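You operate a simulated robot arm through the tools that you are given. There is no shell and no other tool. Be economical: measure what you need, move in short steps, check, and stop when the job is done.

You run a simulated robot arm. Do the job below in one go: nothing can be reset, and whatever is moved stays where it is left.

JOB
Pull the slide tray out, lift the pack with the rocker and sort it by its seam.
Fine: a good seam goes in the good tray, a scorched one in the reject tray; rock the pin down again.

It is judged by the outcome, as a careful person would: the job done as asked, and still so three seconds after it is handed in. It fails if anything else is knocked over, pushed out of place, dropped, spilled or broken.

ROBOT AND FRAMES
A 6-joint arm with a two-finger parallel gripper, fixed in place. Base frame: the origin is at the foot of the arm, x ahead of it, y to its left, z up; the work surface is at about z = 740. Lengths are in mm, angles in degrees, forces in N, time in s.
With the tool pointing down near the work surface it reaches from about 200 to 640 mm from the base axis. Its first joint turns from -66.0 to 66.0 degrees. Payload 2.7 kg.
The TCP is the grasp point between the finger pads, 23 mm short of the fingertips. In the tool frame z runs along the fingers and y along their closing line. The gripper opens to 94 mm. The fingers are 38 mm wide and 10 mm thick; the gripper's body (54 by 96 mm) begins 39 mm behind the TCP.
Orientation is that of the tool frame in the base frame, as a unit quaternion [w, x, y, z]. With the fingers straight down and closing along the base's y, the tool's x points along the base's -x, its y along +y and its z along -z.

CONTROLS
- The arm moves only by the tool arm_command. Its argument "steps" is a list of rows, each an object (a shift or turn left out is 0, a gripper value left out holds the last) with "translation": the shift along the tool's x, y, z in mm, a list of three; "rotation": the turn, a rotation vector about the tool's x, y, z in degrees, a list of three; "hand": the opening, from 0 (shut) to 1 (fully open). In form: [{"translation": [tx, ty, tz], "rotation": [ax, ay, az], "hand": hand}, ...]. A call has 1 to 20 rows; each row shifts and turns the commanded pose from where the row before left it, along the tool's axes as they then stand. Each row takes 0.2 s and may step no farther than 50 mm and 8.6 degrees from the row before; otherwise, or with a gripper value out of range, the whole call is refused. A pose out of reach is approached as far as the arm can. The call stops where the force on the tool passes 60 N (or 10 N more than at its start, if that is more) or the arm is blocked; 0.2 s more then pass. Each finger travels about 45 mm/s and halts on what it meets, pressing with about 24 N; the grip force reading is that of the motor and also rises with nothing between the fingers. The clock runs only during rows and for 0.2 s after the last one: add rows that do not move to give the fingers time. It gives the time, the measured TCP pose, the force on the tool (base axes), the opening and the grip force at its end, in the units of the frame above (readings bear some noise), with the torque about the TCP (base axes, N m) and any sound that the robot's microphone picked up.
- Cameras (640 x 400 px; columns grow to the right, rows downward): "scene" is fixed at [63.2, -420.6, 1418.1]; the picture's right is [0.87, -0.49, 0.00], its down [-0.21, -0.38, -0.90] and it looks along [0.44, 0.79, -0.44] (base axes); focal length 321 px, centre (320, 200). "wrist" rides on the gripper at [86, 16, -74] in the tool frame; the picture's right is [-0.18, 0.98, 0.00], its down [-0.58, -0.11, -0.81] and it looks along [-0.79, -0.15, 0.59] (tool axes); focal length 243 px, centre (320, 200). There is no depth. A picture from a camera that has moved, and an enlarged one, comes with that camera's place and axes in the base frame and with its lens.
- capture(camera): a new picture of that camera. The clock stands still meanwhile.
- enlarge(camera, box): a new picture of the part [left, top, right, bottom] of that camera's present view, enlarged. The clock stands still meanwhile.
- sign_off(): hands the job in; it is judged then, once.

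Go step by step. Nothing tells you positions but the pictures and the camera data: compare them with the known pose of the tool, close in by small moves and look again before you grip or let go. The budget is 120 turns and 68 pictures, counting those below and the enlarged ones. Unless the task says otherwise, let go and move clear before handing in, and close with one line.

The tools are called after "Emit:" as a command line: name --argument value ..., lists and objects as JSON in quotes. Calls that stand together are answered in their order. arm_command: Moves the arm, as the interface text tells. Its arguments: {"type":"object","properties":{"steps":{"type":"array"}},"required":["steps"]} The other tools are called the same way: capture (camera) takes a picture; enlarge (camera, box) takes an enlarged picture of a part of a camera's view; sign_off () hands the job in.

At the start:

```text
t: 0.0
tcp_pos: [363.9, 239.0, 1113.2]
tool_rot: [0.0, 0.0, 1.0, -0.001]
contact_force: [-0.4, -0.2, 0.1]
torque: [0.01, -0.03, 0.02]
width: 94.0
finger_force: 0.0
```

scene: 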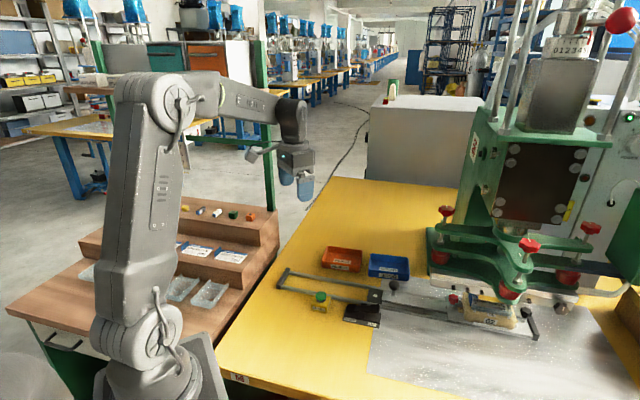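
wrist: 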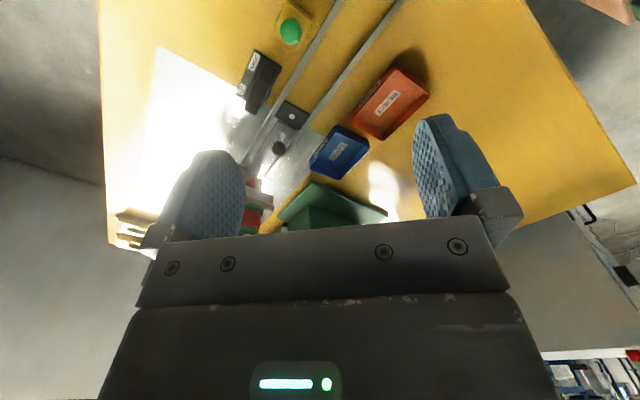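

I see a yellow bench with rails, a slide tray under the press, red and blue trays, and a rocker-like part with a green knob. I'll enlarge to see the details.

Emit:
enlarge --camera "scene" --box '[260, 230, 420, 330]'

Emit:
enlarge --camera "scene" --box '[400, 250, 560, 350]'

Emit:
enlarge --camera "wrist" --box '[200, 0, 440, 150]'

```text
4.00 times, centred on (340, 280) of scene
camera zoom: at [63.2, -420.6, 1418.1], right [0.87, -0.49, 0.0], down [-0.21, -0.38, -0.9], along [0.44, 0.79, -0.44], focal length 1284 px, centre (240, -120)
```

zoom: 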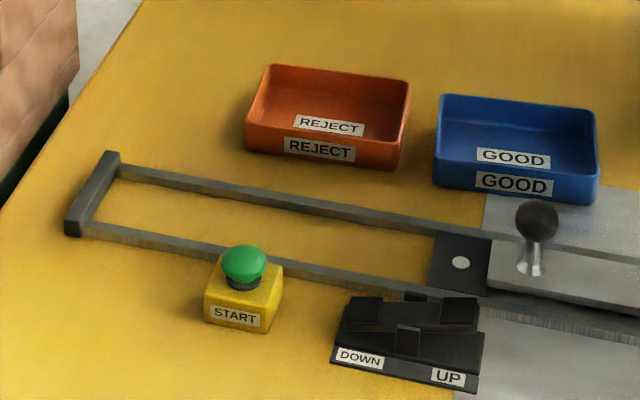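

```text
4.00 times, centred on (480, 300) of scene
camera zoom: at [63.2, -420.6, 1418.1], right [0.87, -0.49, 0.0], down [-0.21, -0.38, -0.9], along [0.44, 0.79, -0.44], focal length 1284 px, centre (-320, -200)
```

zoom: 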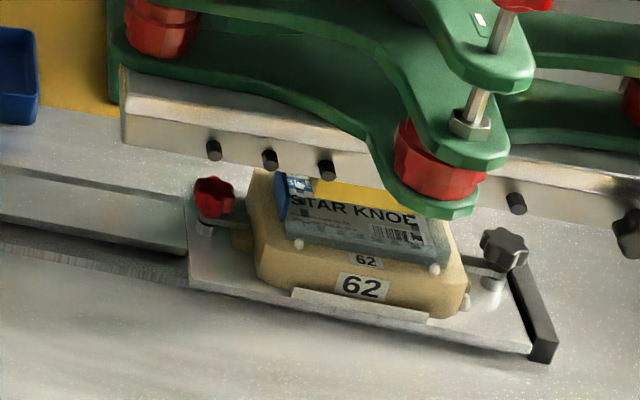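

```text
2.67 times, centred on (320, 75) of wrist
camera zoom: at [276.1, 254.4, 1187.4], right [0.18, 0.98, 0.0], down [0.58, -0.11, 0.81], along [0.79, -0.15, -0.59], focal length 647 px, centre (320, 533)
```

zoom: 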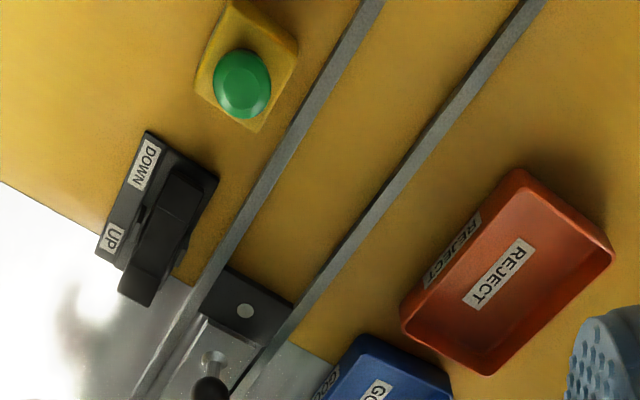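

I place the tray knob at about (596, 101, 798), with the rails running about 48° toward the arm's left. The lift pin is near (561, 138), the rocker near (480, 90) and START near (393, 167), which I'll avoid. Next I go above the knob with the fingers aligned to the rail.

Emit:
arm_command --steps '[{"translation": [-29, -17.3, 26.6], "hand": 1}, {"translation": [-29, -17.3, 26.6]}, {"translation": [-29, -17.3, 26.6]}, {"translation": [-29, -17.3, 26.6]}, {"translation": [-29, -17.3, 26.6]}, {"translation": [-29, -17.3, 26.6]}, {"translation": [-29, -17.3, 26.6]}, {"translation": [-29, -17.3, 26.6]}, {"rotation": [0, 0, -8.46]}, {"rotation": [0, 0, -8.46]}, {"rotation": [0, 0, -8.46]}, {"rotation": [0, 0, -8.46]}, {"rotation": [0, 0, -8.46]}, {}, {}]'

Emit:
capture --camera "wrist"

Emit:
enlarge --camera "scene" --box '[260, 200, 500, 350]'

```text
t: 3.2
tcp_pos: [595.9, 100.3, 900.4]
tool_rot: [0.001, -0.362, 0.932, 0.0]
contact_force: [-1.0, 0.0, 0.1]
torque: [0.01, 0.03, 0.02]
width: 93.9
finger_force: 0.1
```

```text
62 pictures are left
camera wrist: at [519.6, 53.5, 974.6], right [-0.53, 0.85, 0.0], down [0.5, 0.31, 0.81], along [0.69, 0.42, -0.59], focal length 243 px, centre (320, 200)
```

wrist: 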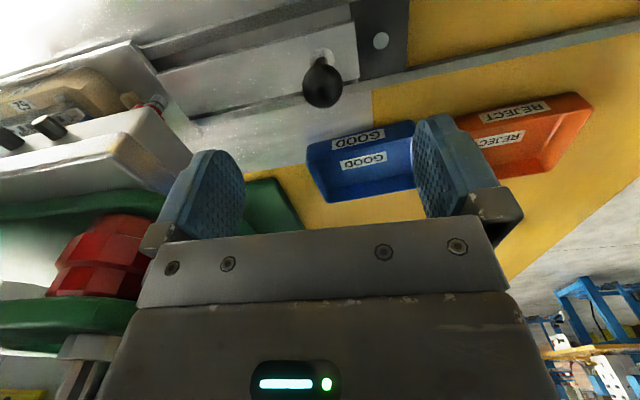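

```text
2.67 times, centred on (380, 275) of scene
camera zoom: at [63.2, -420.6, 1418.1], right [0.87, -0.49, 0.0], down [-0.21, -0.38, -0.9], along [0.44, 0.79, -0.44], focal length 856 px, centre (160, 0)
```

zoom: 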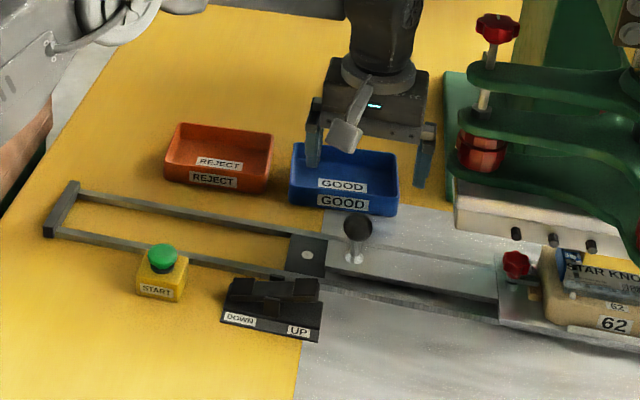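

The knob from the wrist view comes out at about (599, 103), which agrees with my estimate. I descend around it and close.

Emit:
arm_command --steps '[{"translation": [-2.8, 0, 34]}, {"translation": [0, 0, 34]}, {"translation": [0, 0, 34]}, {}, {}]'

Emit:
capture --camera "wrist"

Emit:
enlarge --camera "scene" --box '[320, 230, 480, 330]'

```text
t: 4.4
tcp_pos: [597.2, 104.7, 797.5]
tool_rot: [0.0, -0.361, 0.933, 0.0]
contact_force: [0.7, -0.4, -0.2]
torque: [0.01, -0.01, -0.01]
width: 93.8
finger_force: 0.0
```

```text
60 pictures are left
camera wrist: at [520.2, 57.3, 872.8], right [-0.53, 0.85, 0.0], down [0.5, 0.31, 0.81], along [0.69, 0.42, -0.59], focal length 243 px, centre (320, 200)
```

wrist: 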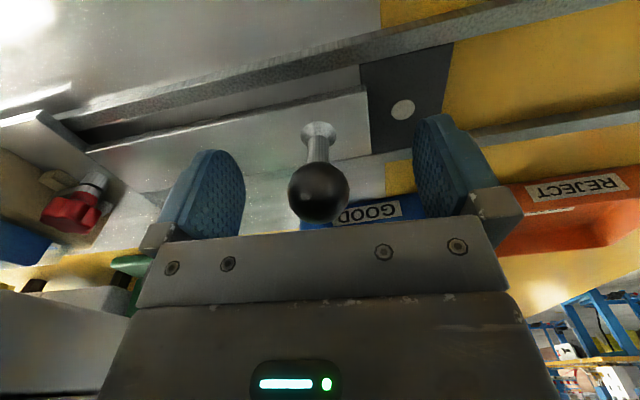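

```text
4.00 times, centred on (400, 280) of scene
camera zoom: at [63.2, -420.6, 1418.1], right [0.87, -0.49, 0.0], down [-0.21, -0.38, -0.9], along [0.44, 0.79, -0.44], focal length 1284 px, centre (0, -120)
```

zoom: 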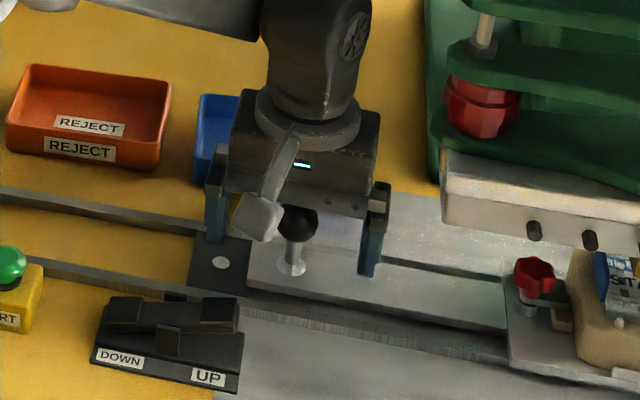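

The knob sits between the fingers, about 5 mm ahead of the TCP. I nudge forward and close on it.

Emit:
arm_command --steps '[{"translation": [-4, 0, 3]}, {"hand": 0}, {}, {}, {}, {}, {}]'

```text
t: 6.0
tcp_pos: [598.7, 105.6, 796.0]
tool_rot: [0.0, -0.36, 0.933, -0.001]
contact_force: [2.4, -3.4, -0.9]
torque: [0.21, -0.31, -0.01]
width: 30.3
finger_force: 45.0
```

The grip holds at 30 mm wide. I pull along the rail in short steps and watch the force.

Emit:
arm_command --steps '[{"translation": [0.2, 10, 0]}, {"translation": [0.2, 15, 0]}, {"translation": [0.3, 15, 0]}, {"translation": [0.3, 15, 0]}, {}]'

Emit:
enlarge --camera "scene" --box '[260, 200, 580, 400]'

```text
t: 7.2
tcp_pos: [559.4, 142.9, 795.2]
tool_rot: [0.0, -0.361, 0.932, 0.0]
contact_force: [-10.5, -13.0, 15.8]
torque: [-0.09, 0.2, -0.06]
width: 30.4
finger_force: 44.9
```

```text
2.00 times, centred on (420, 300) of scene
camera zoom: at [62.7, -421.0, 1418.0], right [0.87, -0.49, 0.0], down [-0.21, -0.38, -0.9], along [0.44, 0.79, -0.43], focal length 642 px, centre (120, 0)
```

zoom: 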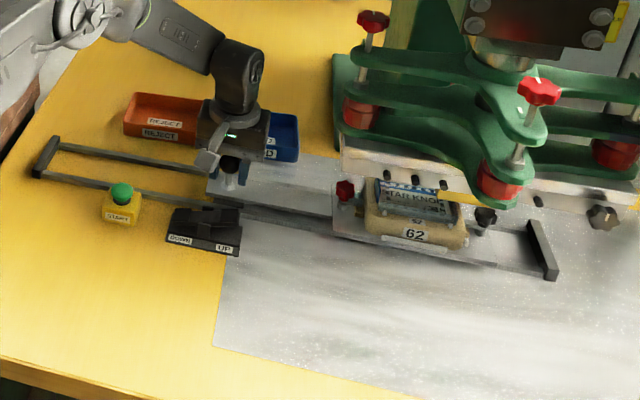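

The tray slides, and the side force shows the rail angle is about 136°. I correct the sideways offset and continue.

Emit:
arm_command --steps '[{"translation": [3, 0, -1.5]}, {"translation": [1.0, 15, 0]}, {"translation": [1.0, 15, 0]}, {"translation": [1.0, 15, 0]}, {"translation": [1.0, 15, 0]}, {}]'

```text
t: 8.6
tcp_pos: [518.5, 184.1, 798.9]
tool_rot: [0.001, -0.361, 0.933, 0.0]
contact_force: [16.4, 19.1, -23.7]
torque: [-0.21, 0.2, 0.0]
width: 30.6
finger_force: 45.1
```

The force has reversed, so I overcorrected. I ease back and use a smaller slope.

Emit:
arm_command --steps '[{"translation": [-3.5, 0, 2]}, {"translation": [0.5, 15, 0]}, {"translation": [0.5, 15, 0]}, {"translation": [0.5, 15, 0]}, {}]'

```text
t: 9.8
tcp_pos: [486.9, 218.1, 798.2]
tool_rot: [-0.003, -0.361, 0.932, 0.0]
contact_force: [-19.2, -20.0, 20.8]
torque: [-0.03, 0.0, 0.02]
width: 30.6
finger_force: 45.0
```

I halve the correction this time and continue.

Emit:
arm_command --steps '[{"translation": [1.7, 0, -1]}, {"translation": [0.6, 15, 0]}, {"translation": [0.6, 15, 0]}, {"translation": [0.6, 15, 0]}, {}]'

Emit:
enlarge --camera "scene" --box '[260, 200, 580, 400]'

```text
t: 11.0
tcp_pos: [455.5, 249.0, 797.2]
tool_rot: [0.0, -0.36, 0.933, 0.0]
contact_force: [-1.6, -3.0, -14.6]
torque: [0.8, -0.87, -0.01]
width: 30.1
finger_force: 44.9
```

```text
2.00 times, centred on (420, 300) of scene
camera zoom: at [63.3, -420.6, 1418.1], right [0.87, -0.49, 0.0], down [-0.21, -0.38, -0.9], along [0.44, 0.79, -0.44], focal length 642 px, centre (120, 0)
```

zoom: 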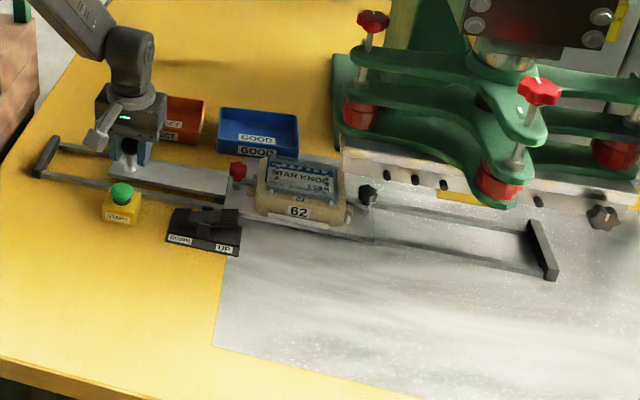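

The tray has moved about 203 mm and the side forces are low. I continue until it meets a stop.

Emit:
arm_command --steps '[{"translation": [0.6, 15, 0]}, {"translation": [0.6, 15, 0]}, {"translation": [0.6, 15, 0]}, {}]'

Emit:
enlarge --camera "scene" --box '[260, 220, 420, 320]'

```text
t: 12.0
tcp_pos: [423.4, 280.4, 796.0]
tool_rot: [-0.003, -0.361, 0.933, -0.001]
contact_force: [-17.3, -16.6, 17.1]
torque: [-0.29, 0.22, 0.03]
width: 30.4
finger_force: 44.8
```

```text
4.00 times, centred on (340, 270) of scene
camera zoom: at [62.6, -421.1, 1417.9], right [0.87, -0.49, 0.0], down [-0.21, -0.38, -0.9], along [0.44, 0.79, -0.43], focal length 1284 px, centre (240, -80)
```

zoom: 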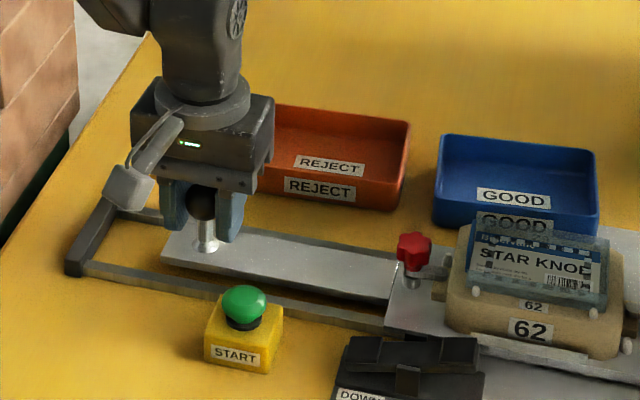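

About 50 mm remains to the end stop. I continue in smaller steps.

Emit:
arm_command --steps '[{"translation": [1.6, 10, -0.5]}, {"translation": [0.5, 10, 0]}, {"translation": [0.5, 10, 0]}, {}]'

Emit:
enlarge --camera "scene" --box '[260, 220, 420, 320]'

```text
t: 13.0
tcp_pos: [401.8, 302.7, 796.2]
tool_rot: [0.0, -0.361, 0.932, -0.001]
contact_force: [-2.8, -3.1, -9.0]
torque: [0.05, -0.13, 0.11]
width: 30.4
finger_force: 45.0
```

```text
4.00 times, centred on (340, 270) of scene
camera zoom: at [63.2, -420.6, 1418.1], right [0.87, -0.49, 0.0], down [-0.21, -0.38, -0.9], along [0.44, 0.79, -0.44], focal length 1284 px, centre (240, -80)
```

zoom: 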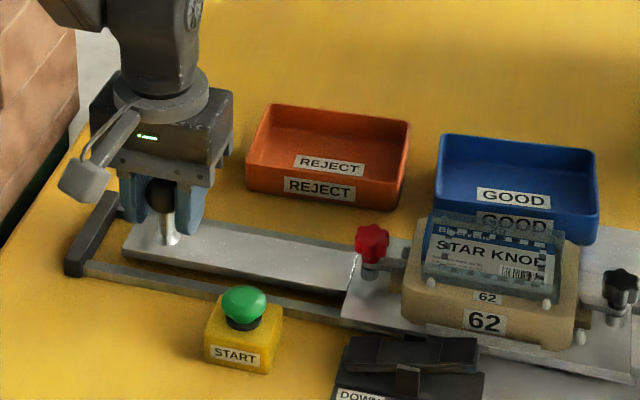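

Emit:
arm_command --steps '[{"translation": [0.3, 7, 0]}, {"translation": [0.3, 7, 0]}, {}]'

Emit:
enlarge --camera "scene" --box '[260, 220, 420, 320]'

```text
t: 13.8
tcp_pos: [391.5, 313.9, 796.4]
tool_rot: [-0.002, -0.361, 0.933, -0.001]
contact_force: [-5.3, -2.4, -16.5]
torque: [0.44, -0.45, -0.1]
width: 30.3
finger_force: 45.4
```

```text
4.00 times, centred on (340, 270) of scene
camera zoom: at [63.3, -420.5, 1418.1], right [0.87, -0.49, 0.0], down [-0.21, -0.38, -0.9], along [0.44, 0.79, -0.44], focal length 1284 px, centre (240, -80)
```

zoom: 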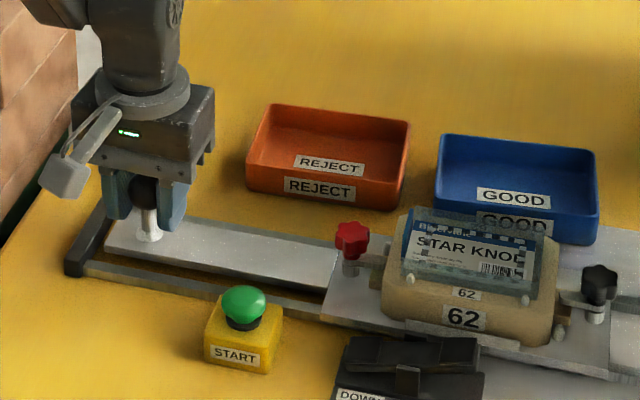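

Emit:
arm_command --steps '[{"translation": [0.2, 5, 0.5]}, {"translation": [0.2, 5, 0]}, {"translation": [0.2, 5, 0]}, {}]'

Emit:
enlarge --camera "scene" --box '[260, 220, 420, 320]'

```text
t: 14.8
tcp_pos: [386.6, 317.0, 795.7]
tool_rot: [0.002, -0.357, 0.934, -0.001]
contact_force: [32.9, -44.2, 3.9]
torque: [-0.59, 0.84, -0.08]
width: 30.4
finger_force: 45.4
```

```text
4.00 times, centred on (340, 270) of scene
camera zoom: at [63.9, -421.6, 1417.7], right [0.87, -0.49, 0.0], down [-0.21, -0.38, -0.9], along [0.44, 0.79, -0.43], focal length 1284 px, centre (240, -80)
```

zoom: 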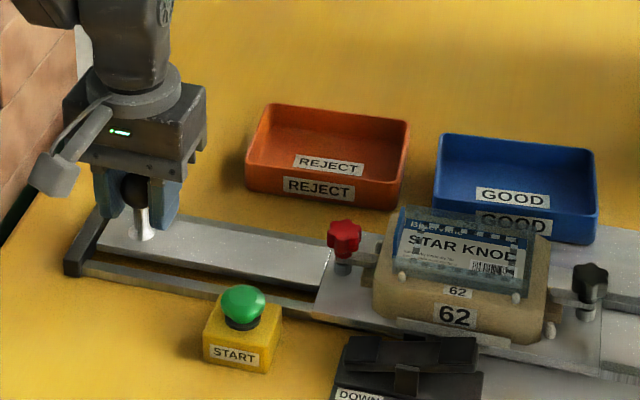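

The tray is firmly at the end stop (about 55 N opposing). I relax the commanded pose, let go and rise.

Emit:
arm_command --steps '[{"translation": [0, -8, 0]}, {}]'

```text
t: 15.4
tcp_pos: [388.0, 318.1, 796.6]
tool_rot: [0.002, -0.36, 0.933, 0.001]
contact_force: [7.9, -19.2, 13.5]
torque: [0.03, 0.26, -0.36]
width: 30.5
finger_force: 45.0
```

Emit:
arm_command --steps '[{"translation": [0, -2, 0]}, {"hand": 0.7}, {}, {}, {}, {"translation": [0, 0, -30]}, {"translation": [0, 0, -40]}, {"translation": [0, 0, -40]}, {"translation": [0, 0, -40]}, {}]'

Emit:
capture --camera "wrist"

Emit:
enlarge --camera "scene" --box '[320, 250, 440, 325]'

```text
t: 17.6
tcp_pos: [387.5, 314.2, 946.7]
tool_rot: [0.001, -0.361, 0.933, 0.0]
contact_force: [0.0, -0.3, 0.0]
torque: [0.02, 0.02, -0.01]
width: 66.1
finger_force: 0.2
```

```text
52 pictures are left
camera wrist: at [311.8, 268.3, 1021.1], right [-0.53, 0.85, 0.0], down [0.5, 0.31, 0.81], along [0.69, 0.42, -0.59], focal length 243 px, centre (320, 200)
```

wrist: 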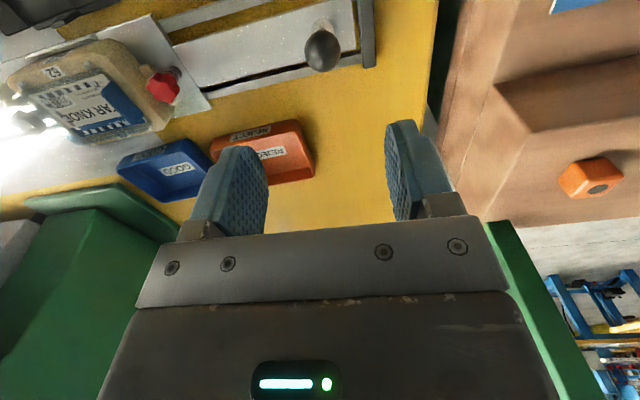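

```text
5.33 times, centred on (380, 288) of scene
camera zoom: at [63.2, -420.6, 1418.1], right [0.87, -0.49, 0.0], down [-0.21, -0.38, -0.9], along [0.44, 0.79, -0.44], focal length 1712 px, centre (0, -267)
```

zoom: 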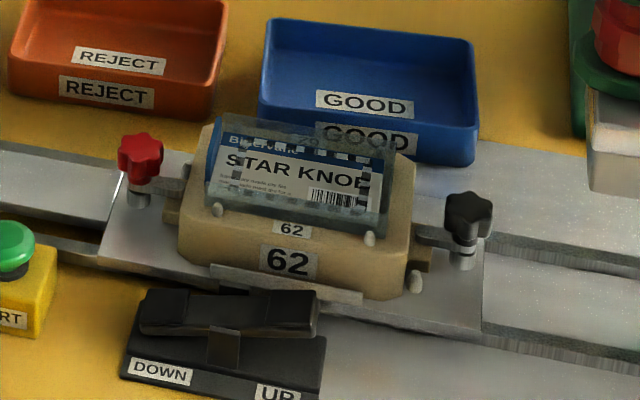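

The pack sits in its nest, now over the lift pin, and the rocker is in front of it. I move the camera to look at the rocker, closing the fingers on the way.

Emit:
arm_command --steps '[{"translation": [22.7, -35.7, 0], "hand": 0}, {"translation": [22.7, -35.7, 0]}, {"translation": [22.7, -35.7, 0]}, {"translation": [22.7, -35.7, 0]}, {"translation": [22.7, -35.7, 0]}, {"translation": [22.7, -35.7, 0]}, {}, {}]'

Emit:
capture --camera "wrist"

```text
t: 19.4
tcp_pos: [431.2, 63.5, 945.7]
tool_rot: [0.0, -0.361, 0.932, 0.0]
contact_force: [-0.5, -0.2, -0.8]
torque: [-0.01, 0.02, -0.01]
width: 0.2
finger_force: 24.1
```

```text
50 pictures are left
camera wrist: at [355.7, 16.6, 1019.9], right [-0.53, 0.85, 0.0], down [0.5, 0.31, 0.81], along [0.69, 0.42, -0.59], focal length 243 px, centre (320, 200)
```

wrist: 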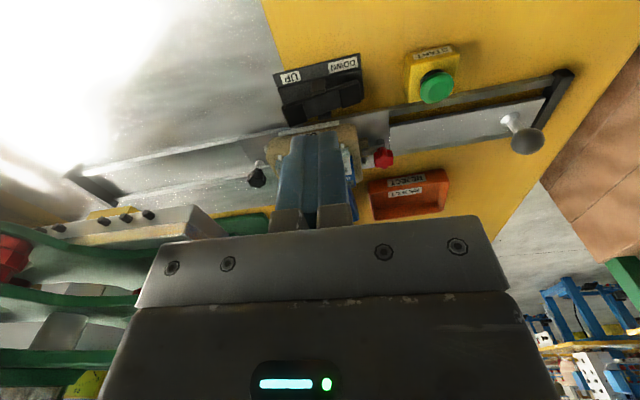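

Emit:
enlarge --camera "wrist" --box '[240, 40, 400, 140]'

```text
4.00 times, centred on (320, 90) of wrist
camera zoom: at [355.7, 16.6, 1019.9], right [-0.53, 0.85, 0.0], down [0.5, 0.31, 0.81], along [0.69, 0.42, -0.59], focal length 970 px, centre (320, 640)
```

zoom: 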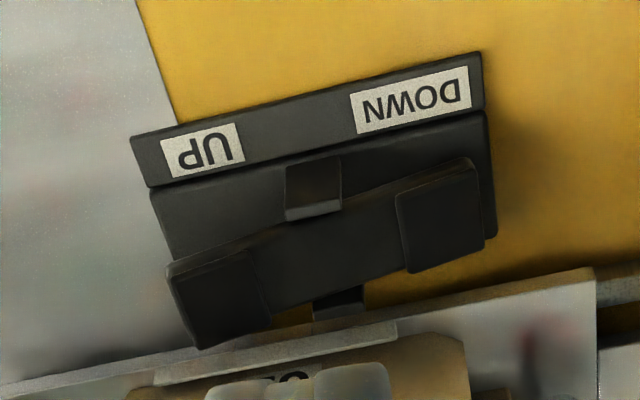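

The rocker's UP pad is raised at about (511, 78, 779) and the DOWN pad is low at about (467, 122, 758). I move the closed fingers above the UP pad, slightly off toward the side away from the nest.

Emit:
arm_command --steps '[{"translation": [-32.5, -23, 0]}, {"translation": [-32.5, -23, 0]}, {"translation": [0, 0, 40]}, {"translation": [0, 0, 40]}, {"translation": [0, 0, 40]}, {}, {}]'

Emit:
enlarge --camera "scene" --box '[320, 250, 440, 325]'

Emit:
enlarge --camera "wrist" --box '[200, 0, 440, 150]'

```text
t: 21.0
tcp_pos: [514.0, 77.9, 825.5]
tool_rot: [0.0, -0.36, 0.933, 0.001]
contact_force: [0.4, -0.1, -0.3]
torque: [0.02, -0.01, 0.01]
width: 0.0
finger_force: 23.9
```

```text
5.33 times, centred on (380, 288) of scene
camera zoom: at [63.2, -420.6, 1418.1], right [0.87, -0.49, 0.0], down [-0.21, -0.38, -0.9], along [0.44, 0.79, -0.44], focal length 1712 px, centre (0, -267)
```

zoom: 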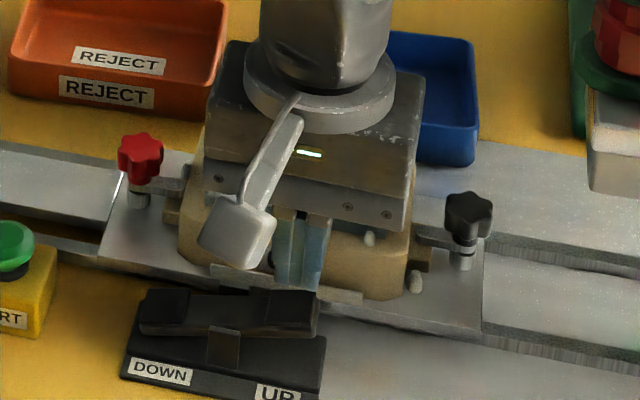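

```text
2.67 times, centred on (320, 75) of wrist
camera zoom: at [437.3, 30.4, 900.4], right [-0.53, 0.85, 0.0], down [0.5, 0.31, 0.81], along [0.69, 0.42, -0.59], focal length 647 px, centre (320, 533)
```

zoom: 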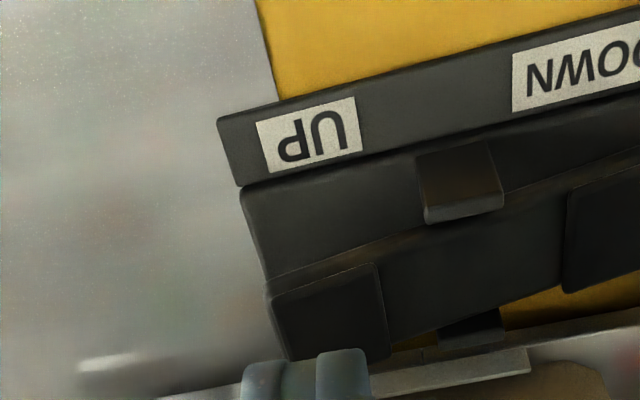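

The pad reads about (510, 77). I shift 8 mm toward the camera side and press down in small steps.

Emit:
arm_command --steps '[{"translation": [8, 0, 0]}, {"translation": [0, 0, 10]}, {"translation": [0, 0, 8]}, {"translation": [0, 0, 5]}, {"translation": [0, 0, 5]}, {}]'

Emit:
enlarge --camera "scene" --box '[320, 250, 440, 325]'

```text
t: 22.4
tcp_pos: [505.1, 70.5, 798.1]
tool_rot: [0.0, -0.361, 0.932, 0.0]
contact_force: [1.8, -0.6, 1.1]
torque: [-0.02, -0.05, 0.01]
width: 0.0
finger_force: 23.8
```

```text
5.33 times, centred on (380, 288) of scene
camera zoom: at [63.2, -420.7, 1418.0], right [0.87, -0.49, 0.0], down [-0.21, -0.38, -0.9], along [0.44, 0.79, -0.44], focal length 1712 px, centre (0, -267)
```

zoom: 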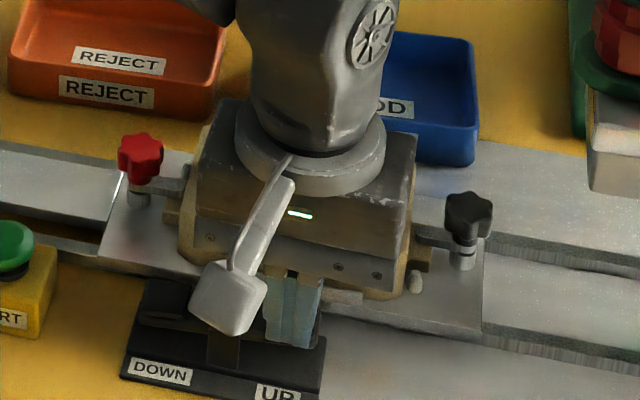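

Emit:
arm_command --steps '[{"translation": [-4, 0, -2]}, {"translation": [0, 0, 6]}, {"translation": [0, 0, 4]}, {"translation": [0, 0, 4]}, {"translation": [0, 0, 4]}, {}]'

Emit:
enlarge --camera "scene" --box '[320, 250, 440, 325]'

```text
t: 23.6
tcp_pos: [508.3, 72.0, 788.5]
tool_rot: [-0.003, -0.361, 0.932, 0.001]
contact_force: [-10.0, -2.2, 15.6]
torque: [0.03, 0.37, 0.07]
width: 0.0
finger_force: 24.1
stopped in row 5: the force on the tool passed its limit at 71 N (the readings are from after the stop); the commanded pose is now the measured one
```

```text
5.33 times, centred on (380, 288) of scene
camera zoom: at [62.7, -420.7, 1418.1], right [0.87, -0.49, 0.0], down [-0.21, -0.38, -0.9], along [0.44, 0.79, -0.43], focal length 1712 px, centre (0, -267)
```

zoom: 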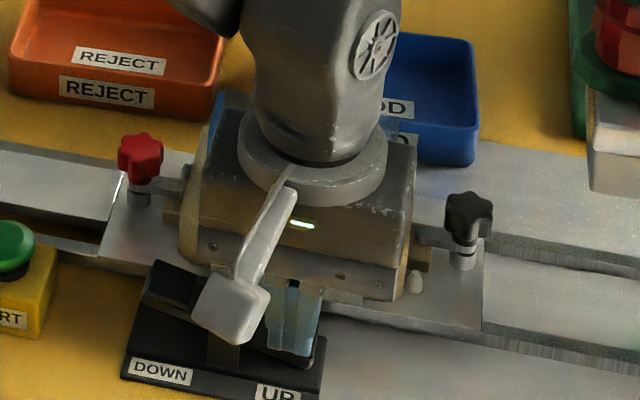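

The rocker has snapped over and the pack has risen behind the gripper. I back up and away, then look.

Emit:
arm_command --steps '[{"translation": [0, 0, -4]}, {"translation": [4, 0, -20]}, {"translation": [20, 0, -30]}, {"translation": [30, 0, -35]}, {"translation": [30, 0, -35]}, {"translation": [10, 0, -40]}, {}]'

Emit:
enlarge --camera "scene" --box '[320, 240, 440, 315]'

Emit:
capture --camera "wrist"

```text
t: 25.2
tcp_pos: [443.2, 12.6, 953.0]
tool_rot: [-0.002, -0.362, 0.932, 0.001]
contact_force: [-0.2, -0.3, 0.2]
torque: [-0.02, -0.02, 0.0]
width: 0.0
finger_force: 23.7
```

```text
5.33 times, centred on (380, 278) of scene
camera zoom: at [63.2, -420.6, 1418.1], right [0.87, -0.49, 0.0], down [-0.21, -0.38, -0.9], along [0.44, 0.79, -0.44], focal length 1712 px, centre (0, -213)
```

zoom: 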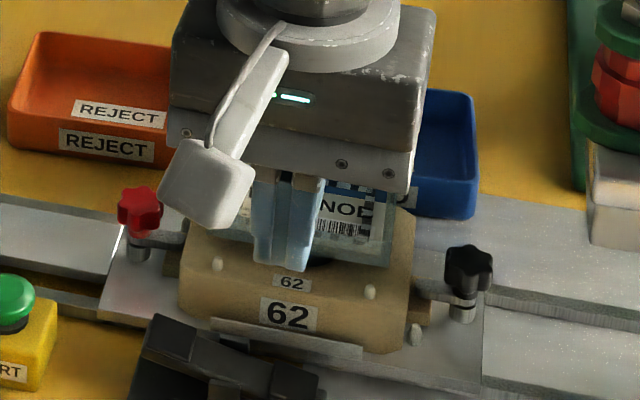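

```text
43 pictures are left
camera wrist: at [366.9, -34.3, 1027.7], right [-0.53, 0.85, 0.0], down [0.51, 0.31, 0.8], along [0.68, 0.42, -0.59], focal length 243 px, centre (320, 200)
```

wrist: 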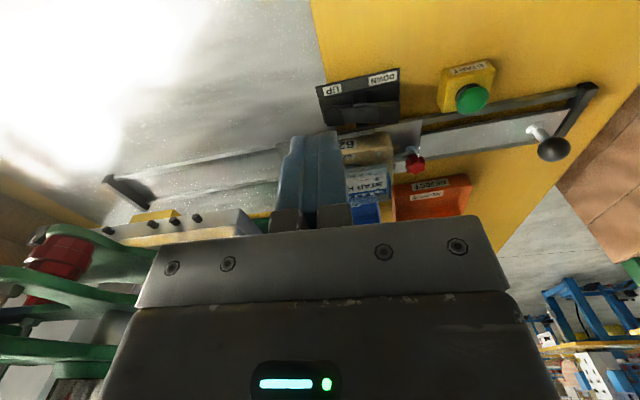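

I open the fingers and shift sideways so both cameras can see the raised pack.

Emit:
arm_command --steps '[{"translation": [0, 40, 0], "hand": 1}, {"translation": [0, 40, 0]}, {"translation": [0, 40, 0]}, {}, {}]'

Emit:
enlarge --camera "scene" --box '[330, 245, 426, 305]'

Emit:
enlarge --camera "wrist" --box '[120, 40, 360, 190]'

```text
t: 26.4
tcp_pos: [358.4, 100.8, 950.0]
tool_rot: [-0.002, -0.36, 0.933, 0.001]
contact_force: [0.1, -0.7, -0.6]
torque: [0.0, 0.02, 0.02]
width: 94.2
finger_force: 0.1
```

```text
6.67 times, centred on (378, 275) of scene
camera zoom: at [63.2, -420.6, 1418.1], right [0.87, -0.49, 0.0], down [-0.21, -0.38, -0.9], along [0.44, 0.79, -0.44], focal length 2140 px, centre (-67, -300)
```

zoom: 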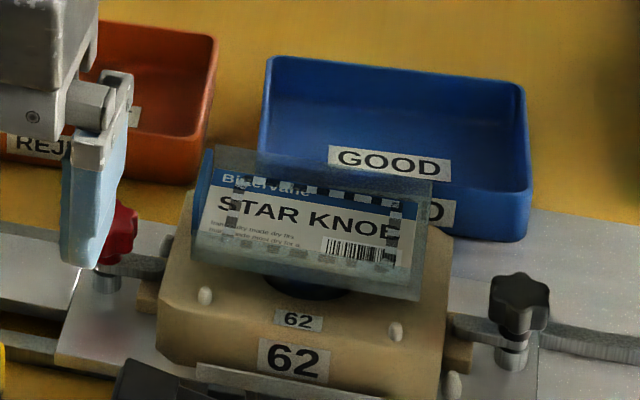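

```text
2.67 times, centred on (240, 115) of wrist
camera zoom: at [282.7, 53.6, 1025.7], right [-0.53, 0.85, 0.0], down [0.51, 0.31, 0.8], along [0.68, 0.42, -0.59], focal length 647 px, centre (533, 427)
```

zoom: 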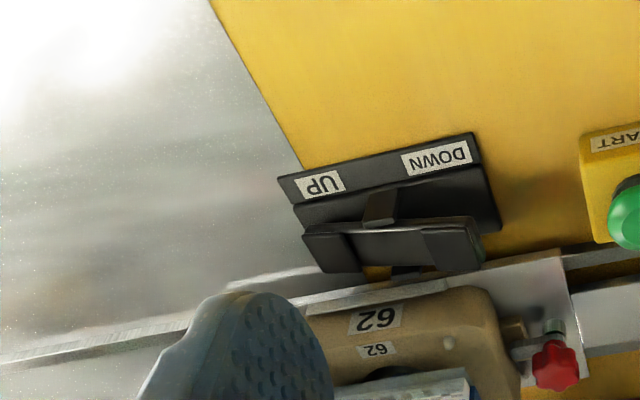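

The pack is raised clear of the nest, about 95 × 70 mm, so it must be gripped across its short side, with the fingers closing along about 45°. I rotate and move above it, to inspect the seam too.

Emit:
arm_command --steps '[{"rotation": [0, 0, 7.93]}, {"rotation": [0, 0, 7.93]}, {"rotation": [0, 0, 7.93]}, {"rotation": [0, 0, 7.93]}, {"rotation": [0, 0, 7.93]}, {"rotation": [0, 0, 7.93]}, {"rotation": [0, 0, 7.93]}, {"rotation": [0, 0, 7.93]}, {"rotation": [0, 0, 7.93]}, {"rotation": [0, 0, 7.93]}, {"rotation": [0, 0, 7.93]}, {"translation": [-22.3, 30.5, 0]}, {"translation": [-22.3, 30.5, 0]}, {"translation": [-22.3, 30.5, 0]}, {"translation": [-22.3, 30.5, 0]}, {"translation": [-22.3, 30.5, 0]}, {}, {}]'

Emit:
capture --camera "wrist"

```text
t: 30.2
tcp_pos: [548.8, 126.4, 950.5]
tool_rot: [-0.001, 0.382, 0.924, -0.002]
contact_force: [0.8, 0.2, -0.6]
torque: [-0.01, 0.0, 0.0]
width: 94.2
finger_force: 0.0
```

```text
40 pictures are left
camera wrist: at [498.7, 198.1, 1025.5], right [0.82, 0.57, 0.0], down [0.34, -0.49, 0.81], along [0.45, -0.66, -0.59], focal length 243 px, centre (320, 200)
```

wrist: 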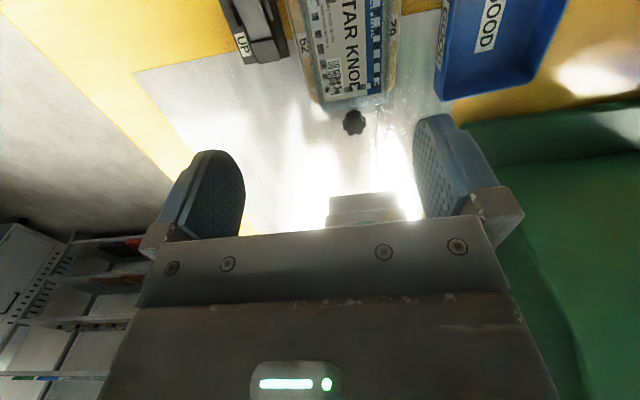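

Emit:
arm_command --steps '[{"translation": [40, 0, 0]}, {"translation": [40, 0, 0]}, {}]'

Emit:
enlarge --camera "wrist" --box '[232, 0, 472, 150]'

Emit:
enlarge --camera "scene" --box '[350, 257, 414, 297]'

```text
t: 31.0
tcp_pos: [490.7, 182.0, 949.9]
tool_rot: [-0.002, 0.381, 0.924, -0.002]
contact_force: [-0.1, 1.3, -0.3]
torque: [0.02, -0.01, 0.01]
width: 93.9
finger_force: 0.1
```

```text
2.67 times, centred on (352, 75) of wrist
camera zoom: at [440.3, 255.2, 1024.3], right [0.82, 0.57, 0.0], down [0.34, -0.49, 0.81], along [0.45, -0.66, -0.59], focal length 647 px, centre (235, 533)
```

zoom: 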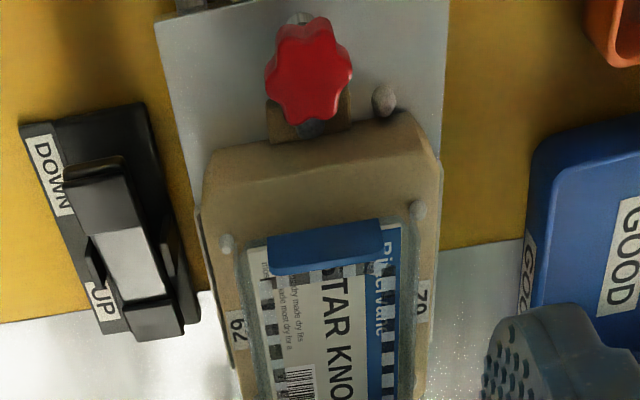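

```text
10.00 times, centred on (382, 277) of scene
camera zoom: at [63.2, -420.6, 1418.1], right [0.87, -0.49, 0.0], down [-0.21, -0.38, -0.9], along [0.44, 0.79, -0.44], focal length 3210 px, centre (-300, -570)
```

zoom: 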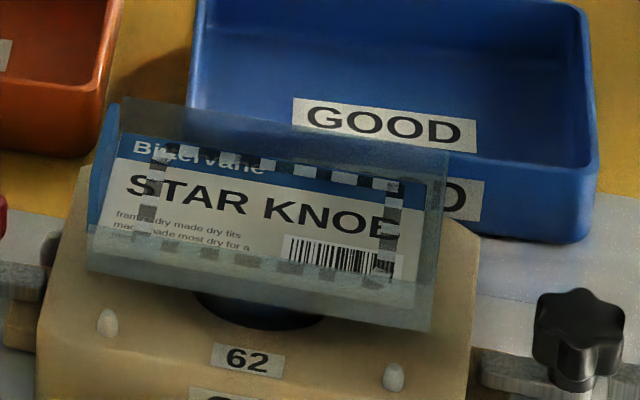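

The pack centre is at about (566, 142) with its top near 805, its long axis along the rail. The seam is the dashed frame. I drop to a pre-grasp pose above it to look at the seam closely.

Emit:
arm_command --steps '[{"translation": [-28, 8.4, 0]}, {"translation": [-28, 8.4, 0]}, {"translation": [-27.5, 8.4, 0]}, {"translation": [0, 0, 30]}, {"translation": [0, 0, 30]}, {"translation": [0, 0, 25]}, {}, {}]'

Emit:
capture --camera "wrist"

Emit:
enlarge --camera "wrist" --box '[220, 0, 440, 140]'

Emit:
enlarge --camera "scene" --box '[320, 230, 440, 305]'

```text
t: 32.8
tcp_pos: [566.5, 145.1, 866.9]
tool_rot: [-0.001, 0.381, 0.924, -0.001]
contact_force: [0.8, 0.0, 0.0]
torque: [0.02, 0.0, -0.01]
width: 94.0
finger_force: 0.1
```

```text
37 pictures are left
camera wrist: at [516.2, 217.3, 941.6], right [0.82, 0.57, 0.0], down [0.34, -0.49, 0.81], along [0.45, -0.66, -0.59], focal length 243 px, centre (320, 200)
```

wrist: 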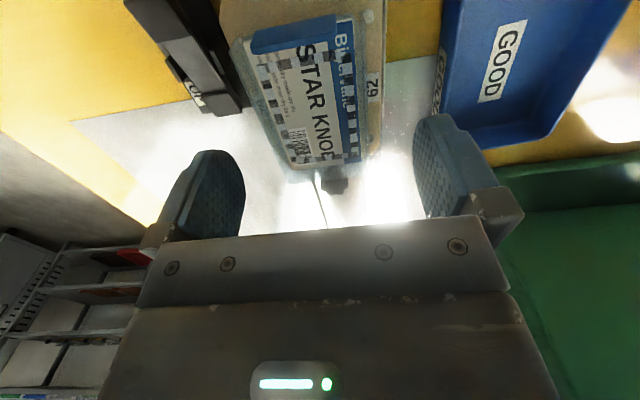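

```text
2.86 times, centred on (330, 70) of wrist
camera zoom: at [516.2, 217.3, 941.6], right [0.82, 0.57, 0.0], down [0.34, -0.49, 0.81], along [0.45, -0.66, -0.59], focal length 693 px, centre (291, 571)
```

zoom: 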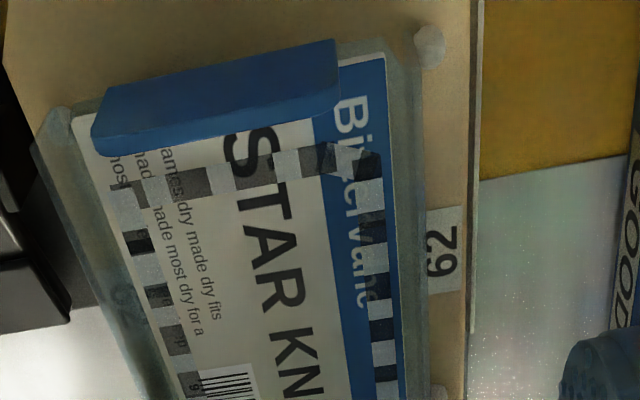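

```text
5.33 times, centred on (380, 268) of scene
camera zoom: at [63.2, -420.6, 1418.1], right [0.87, -0.49, 0.0], down [-0.21, -0.38, -0.9], along [0.44, 0.79, -0.44], focal length 1712 px, centre (0, -160)
```

zoom: 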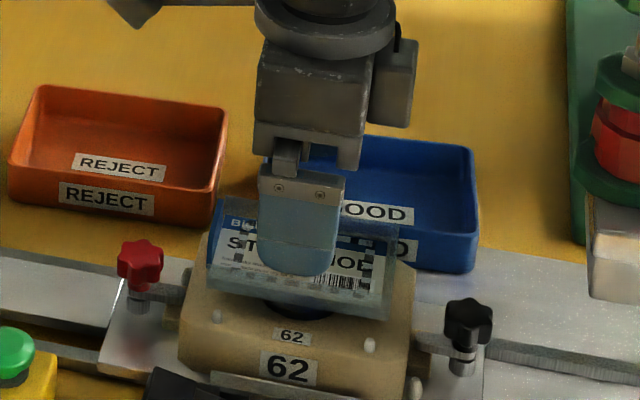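

Emit:
enlarge --camera "wrist" --box '[240, 70, 400, 170]'

Emit:
enlarge --camera "wrist" --box '[240, 10, 368, 90]'

```text
4.00 times, centred on (320, 120) of wrist
camera zoom: at [516.2, 217.3, 941.6], right [0.82, 0.57, 0.0], down [0.34, -0.49, 0.81], along [0.45, -0.66, -0.59], focal length 970 px, centre (320, 520)
```

zoom: 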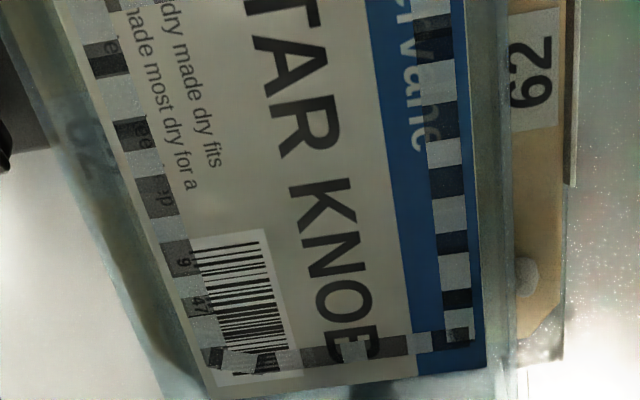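

```text
5.00 times, centred on (304, 50) of wrist
camera zoom: at [516.2, 217.3, 941.6], right [0.82, 0.57, 0.0], down [0.34, -0.49, 0.81], along [0.45, -0.66, -0.59], focal length 1213 px, centre (400, 950)
```

zoom: 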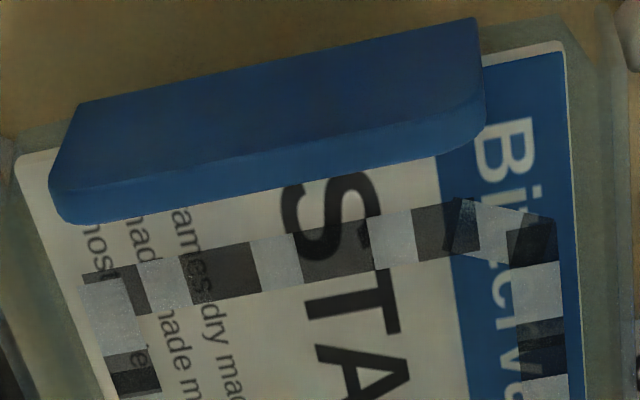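

The seam is a regular frame of alternating pale and dark squares. Before deciding, I check the rest of the scene for any reference, and take a tighter view of the seam.

Emit:
enlarge --camera "scene" --box '[70, 200, 270, 325]'

Emit:
enlarge --camera "wrist" --box '[280, 115, 376, 175]'

Emit:
enlarge --camera "scene" --box '[400, 0, 640, 150]'

```text
3.20 times, centred on (170, 262) of scene
camera zoom: at [63.2, -420.6, 1418.1], right [0.87, -0.49, 0.0], down [-0.21, -0.38, -0.9], along [0.44, 0.79, -0.44], focal length 1027 px, centre (800, 0)
```

zoom: 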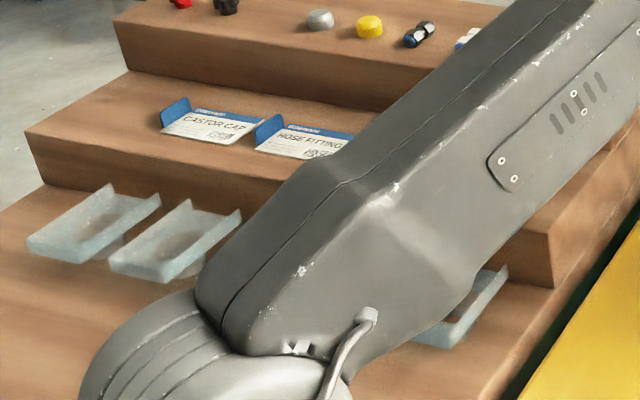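

```text
6.67 times, centred on (328, 145) of wrist
camera zoom: at [516.2, 217.3, 941.6], right [0.82, 0.57, 0.0], down [0.34, -0.49, 0.81], along [0.45, -0.66, -0.59], focal length 1618 px, centre (267, 567)
```

zoom: 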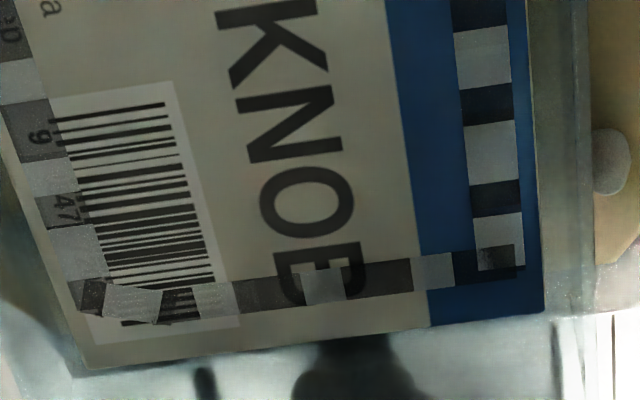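

```text
2.67 times, centred on (520, 75) of scene
camera zoom: at [63.2, -420.6, 1418.1], right [0.87, -0.49, 0.0], down [-0.21, -0.38, -0.9], along [0.44, 0.79, -0.44], focal length 856 px, centre (-213, 533)
```

zoom: 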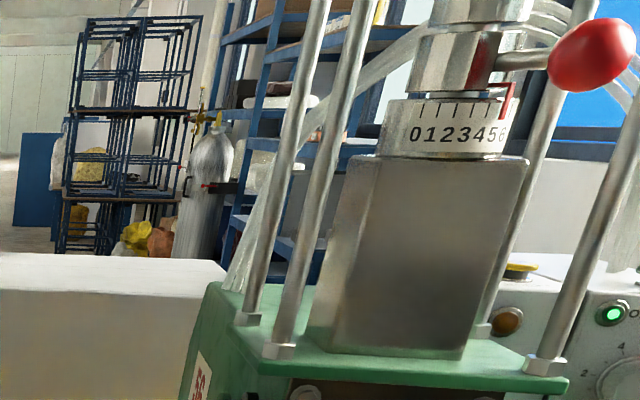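

I need the true colour of the dark squares, so I zoom to the maximum on two places of the seam.

Emit:
enlarge --camera "wrist" --box '[256, 52, 304, 82]'

Emit:
enlarge --camera "wrist" --box '[284, 142, 332, 172]'

```text
13.33 times, centred on (280, 67) of wrist
camera zoom: at [516.2, 217.3, 941.6], right [0.82, 0.57, 0.0], down [0.34, -0.49, 0.81], along [0.45, -0.66, -0.59], focal length 3235 px, centre (853, 1973)
```

zoom: 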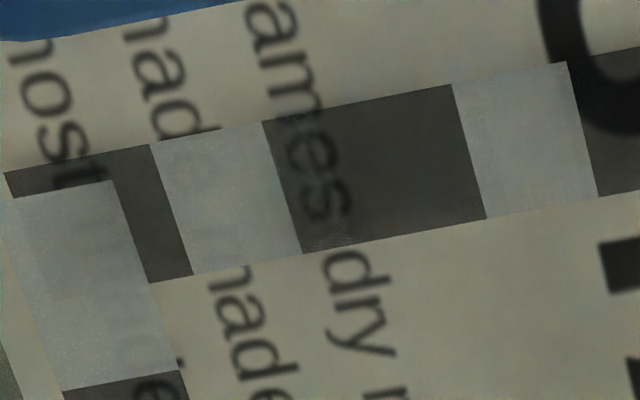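

```text
13.33 times, centred on (308, 157) of wrist
camera zoom: at [516.2, 217.3, 941.6], right [0.82, 0.57, 0.0], down [0.34, -0.49, 0.81], along [0.45, -0.66, -0.59], focal length 3235 px, centre (480, 773)
```

zoom: 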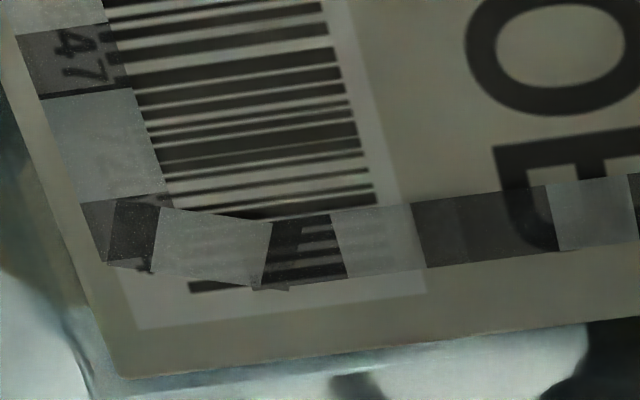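

Emit:
enlarge --camera "wrist" --box '[320, 40, 368, 70]'

Emit:
enlarge --camera "wrist" --box '[326, 136, 374, 166]'

```text
13.33 times, centred on (344, 55) of wrist
camera zoom: at [516.2, 217.3, 941.6], right [0.82, 0.57, 0.0], down [0.34, -0.49, 0.81], along [0.45, -0.66, -0.59], focal length 3235 px, centre (0, 2133)
```

zoom: 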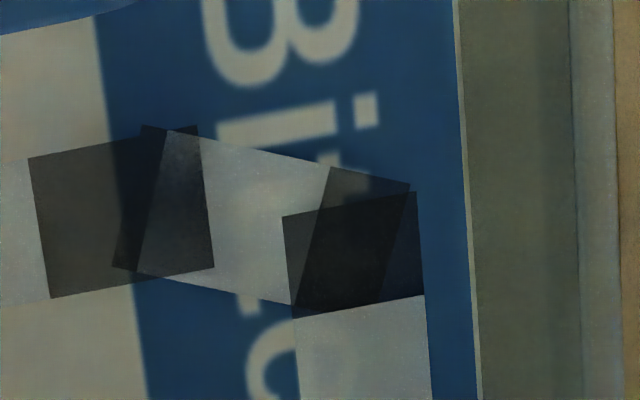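

```text
13.33 times, centred on (350, 151) of wrist
camera zoom: at [516.2, 217.3, 941.6], right [0.82, 0.57, 0.0], down [0.34, -0.49, 0.81], along [0.45, -0.66, -0.59], focal length 3235 px, centre (-80, 853)
```

zoom: 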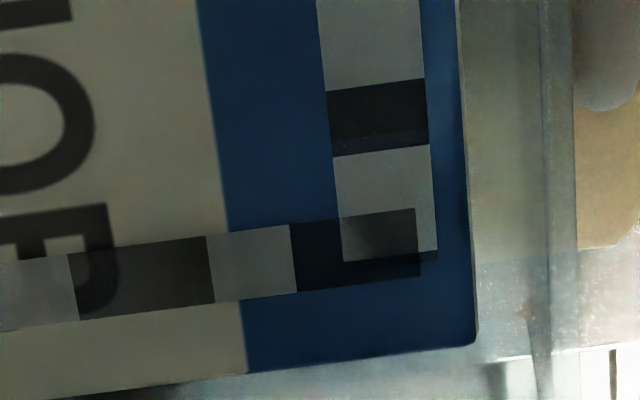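

The seam's light/dark squares are regular, neutral grey and unbroken all the way round, like a knurled weld, with no brown so far. I'll recheck the rim once it's held up. Pack centre is at about (567, 140), so I correct by a few mm and lower toward grip height.

Emit:
arm_command --steps '[{"translation": [-4, -3, 0]}, {"translation": [0, 0, 20]}, {"translation": [0, 0, 15]}, {}, {}]'

Emit:
enlarge --camera "scene" --box '[342, 245, 422, 295]'

Emit:
capture --camera "wrist"

```text
t: 34.0
tcp_pos: [567.1, 138.8, 832.6]
tool_rot: [-0.002, 0.382, 0.924, -0.001]
contact_force: [0.7, 0.6, 0.2]
torque: [-0.01, -0.01, 0.01]
width: 93.9
finger_force: 0.0
```

```text
8.00 times, centred on (382, 270) of scene
camera zoom: at [63.2, -420.6, 1418.1], right [0.87, -0.49, 0.0], down [-0.21, -0.38, -0.9], along [0.44, 0.79, -0.44], focal length 2568 px, centre (-176, -360)
```

zoom: 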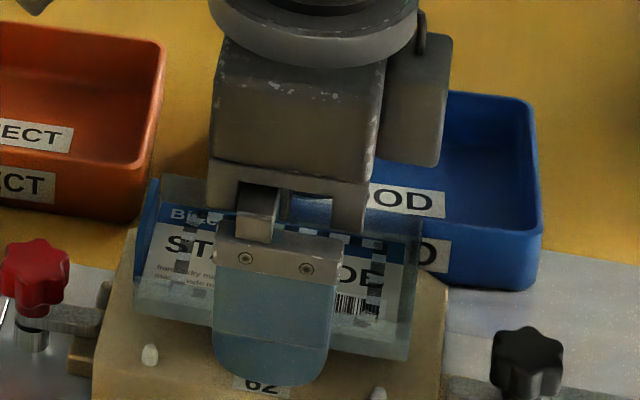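

```text
24 pictures are left
camera wrist: at [516.2, 211.5, 906.3], right [0.82, 0.57, 0.0], down [0.34, -0.49, 0.81], along [0.45, -0.66, -0.59], focal length 243 px, centre (320, 200)
```

wrist: 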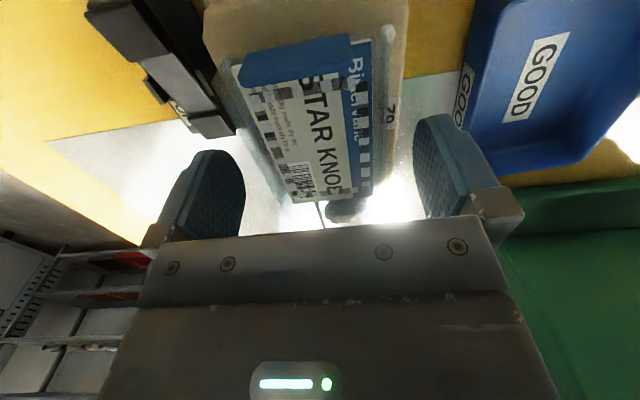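

The finger straddles the pack's mid-length. I lower 14 mm and close gently.

Emit:
arm_command --steps '[{"translation": [0, 0, 7]}, {"translation": [0, 0, 7]}, {}, {"hand": 0.55}, {}, {}, {}, {}]'

Emit:
enlarge --camera "scene" --box '[342, 245, 422, 295]'

```text
t: 35.8
tcp_pos: [567.8, 138.3, 816.5]
tool_rot: [-0.001, 0.382, 0.924, -0.001]
contact_force: [-0.8, 0.8, -0.5]
torque: [0.01, 0.01, 0.03]
width: 61.1
finger_force: 24.0
```

```text
8.00 times, centred on (382, 270) of scene
camera zoom: at [63.2, -420.6, 1418.1], right [0.87, -0.49, 0.0], down [-0.21, -0.38, -0.9], along [0.44, 0.79, -0.44], focal length 2568 px, centre (-176, -360)
```

zoom: 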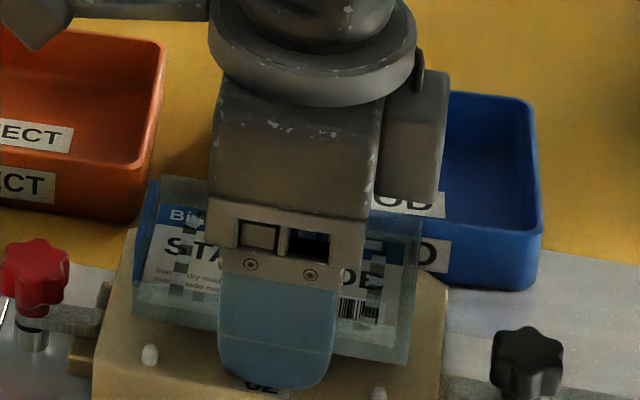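

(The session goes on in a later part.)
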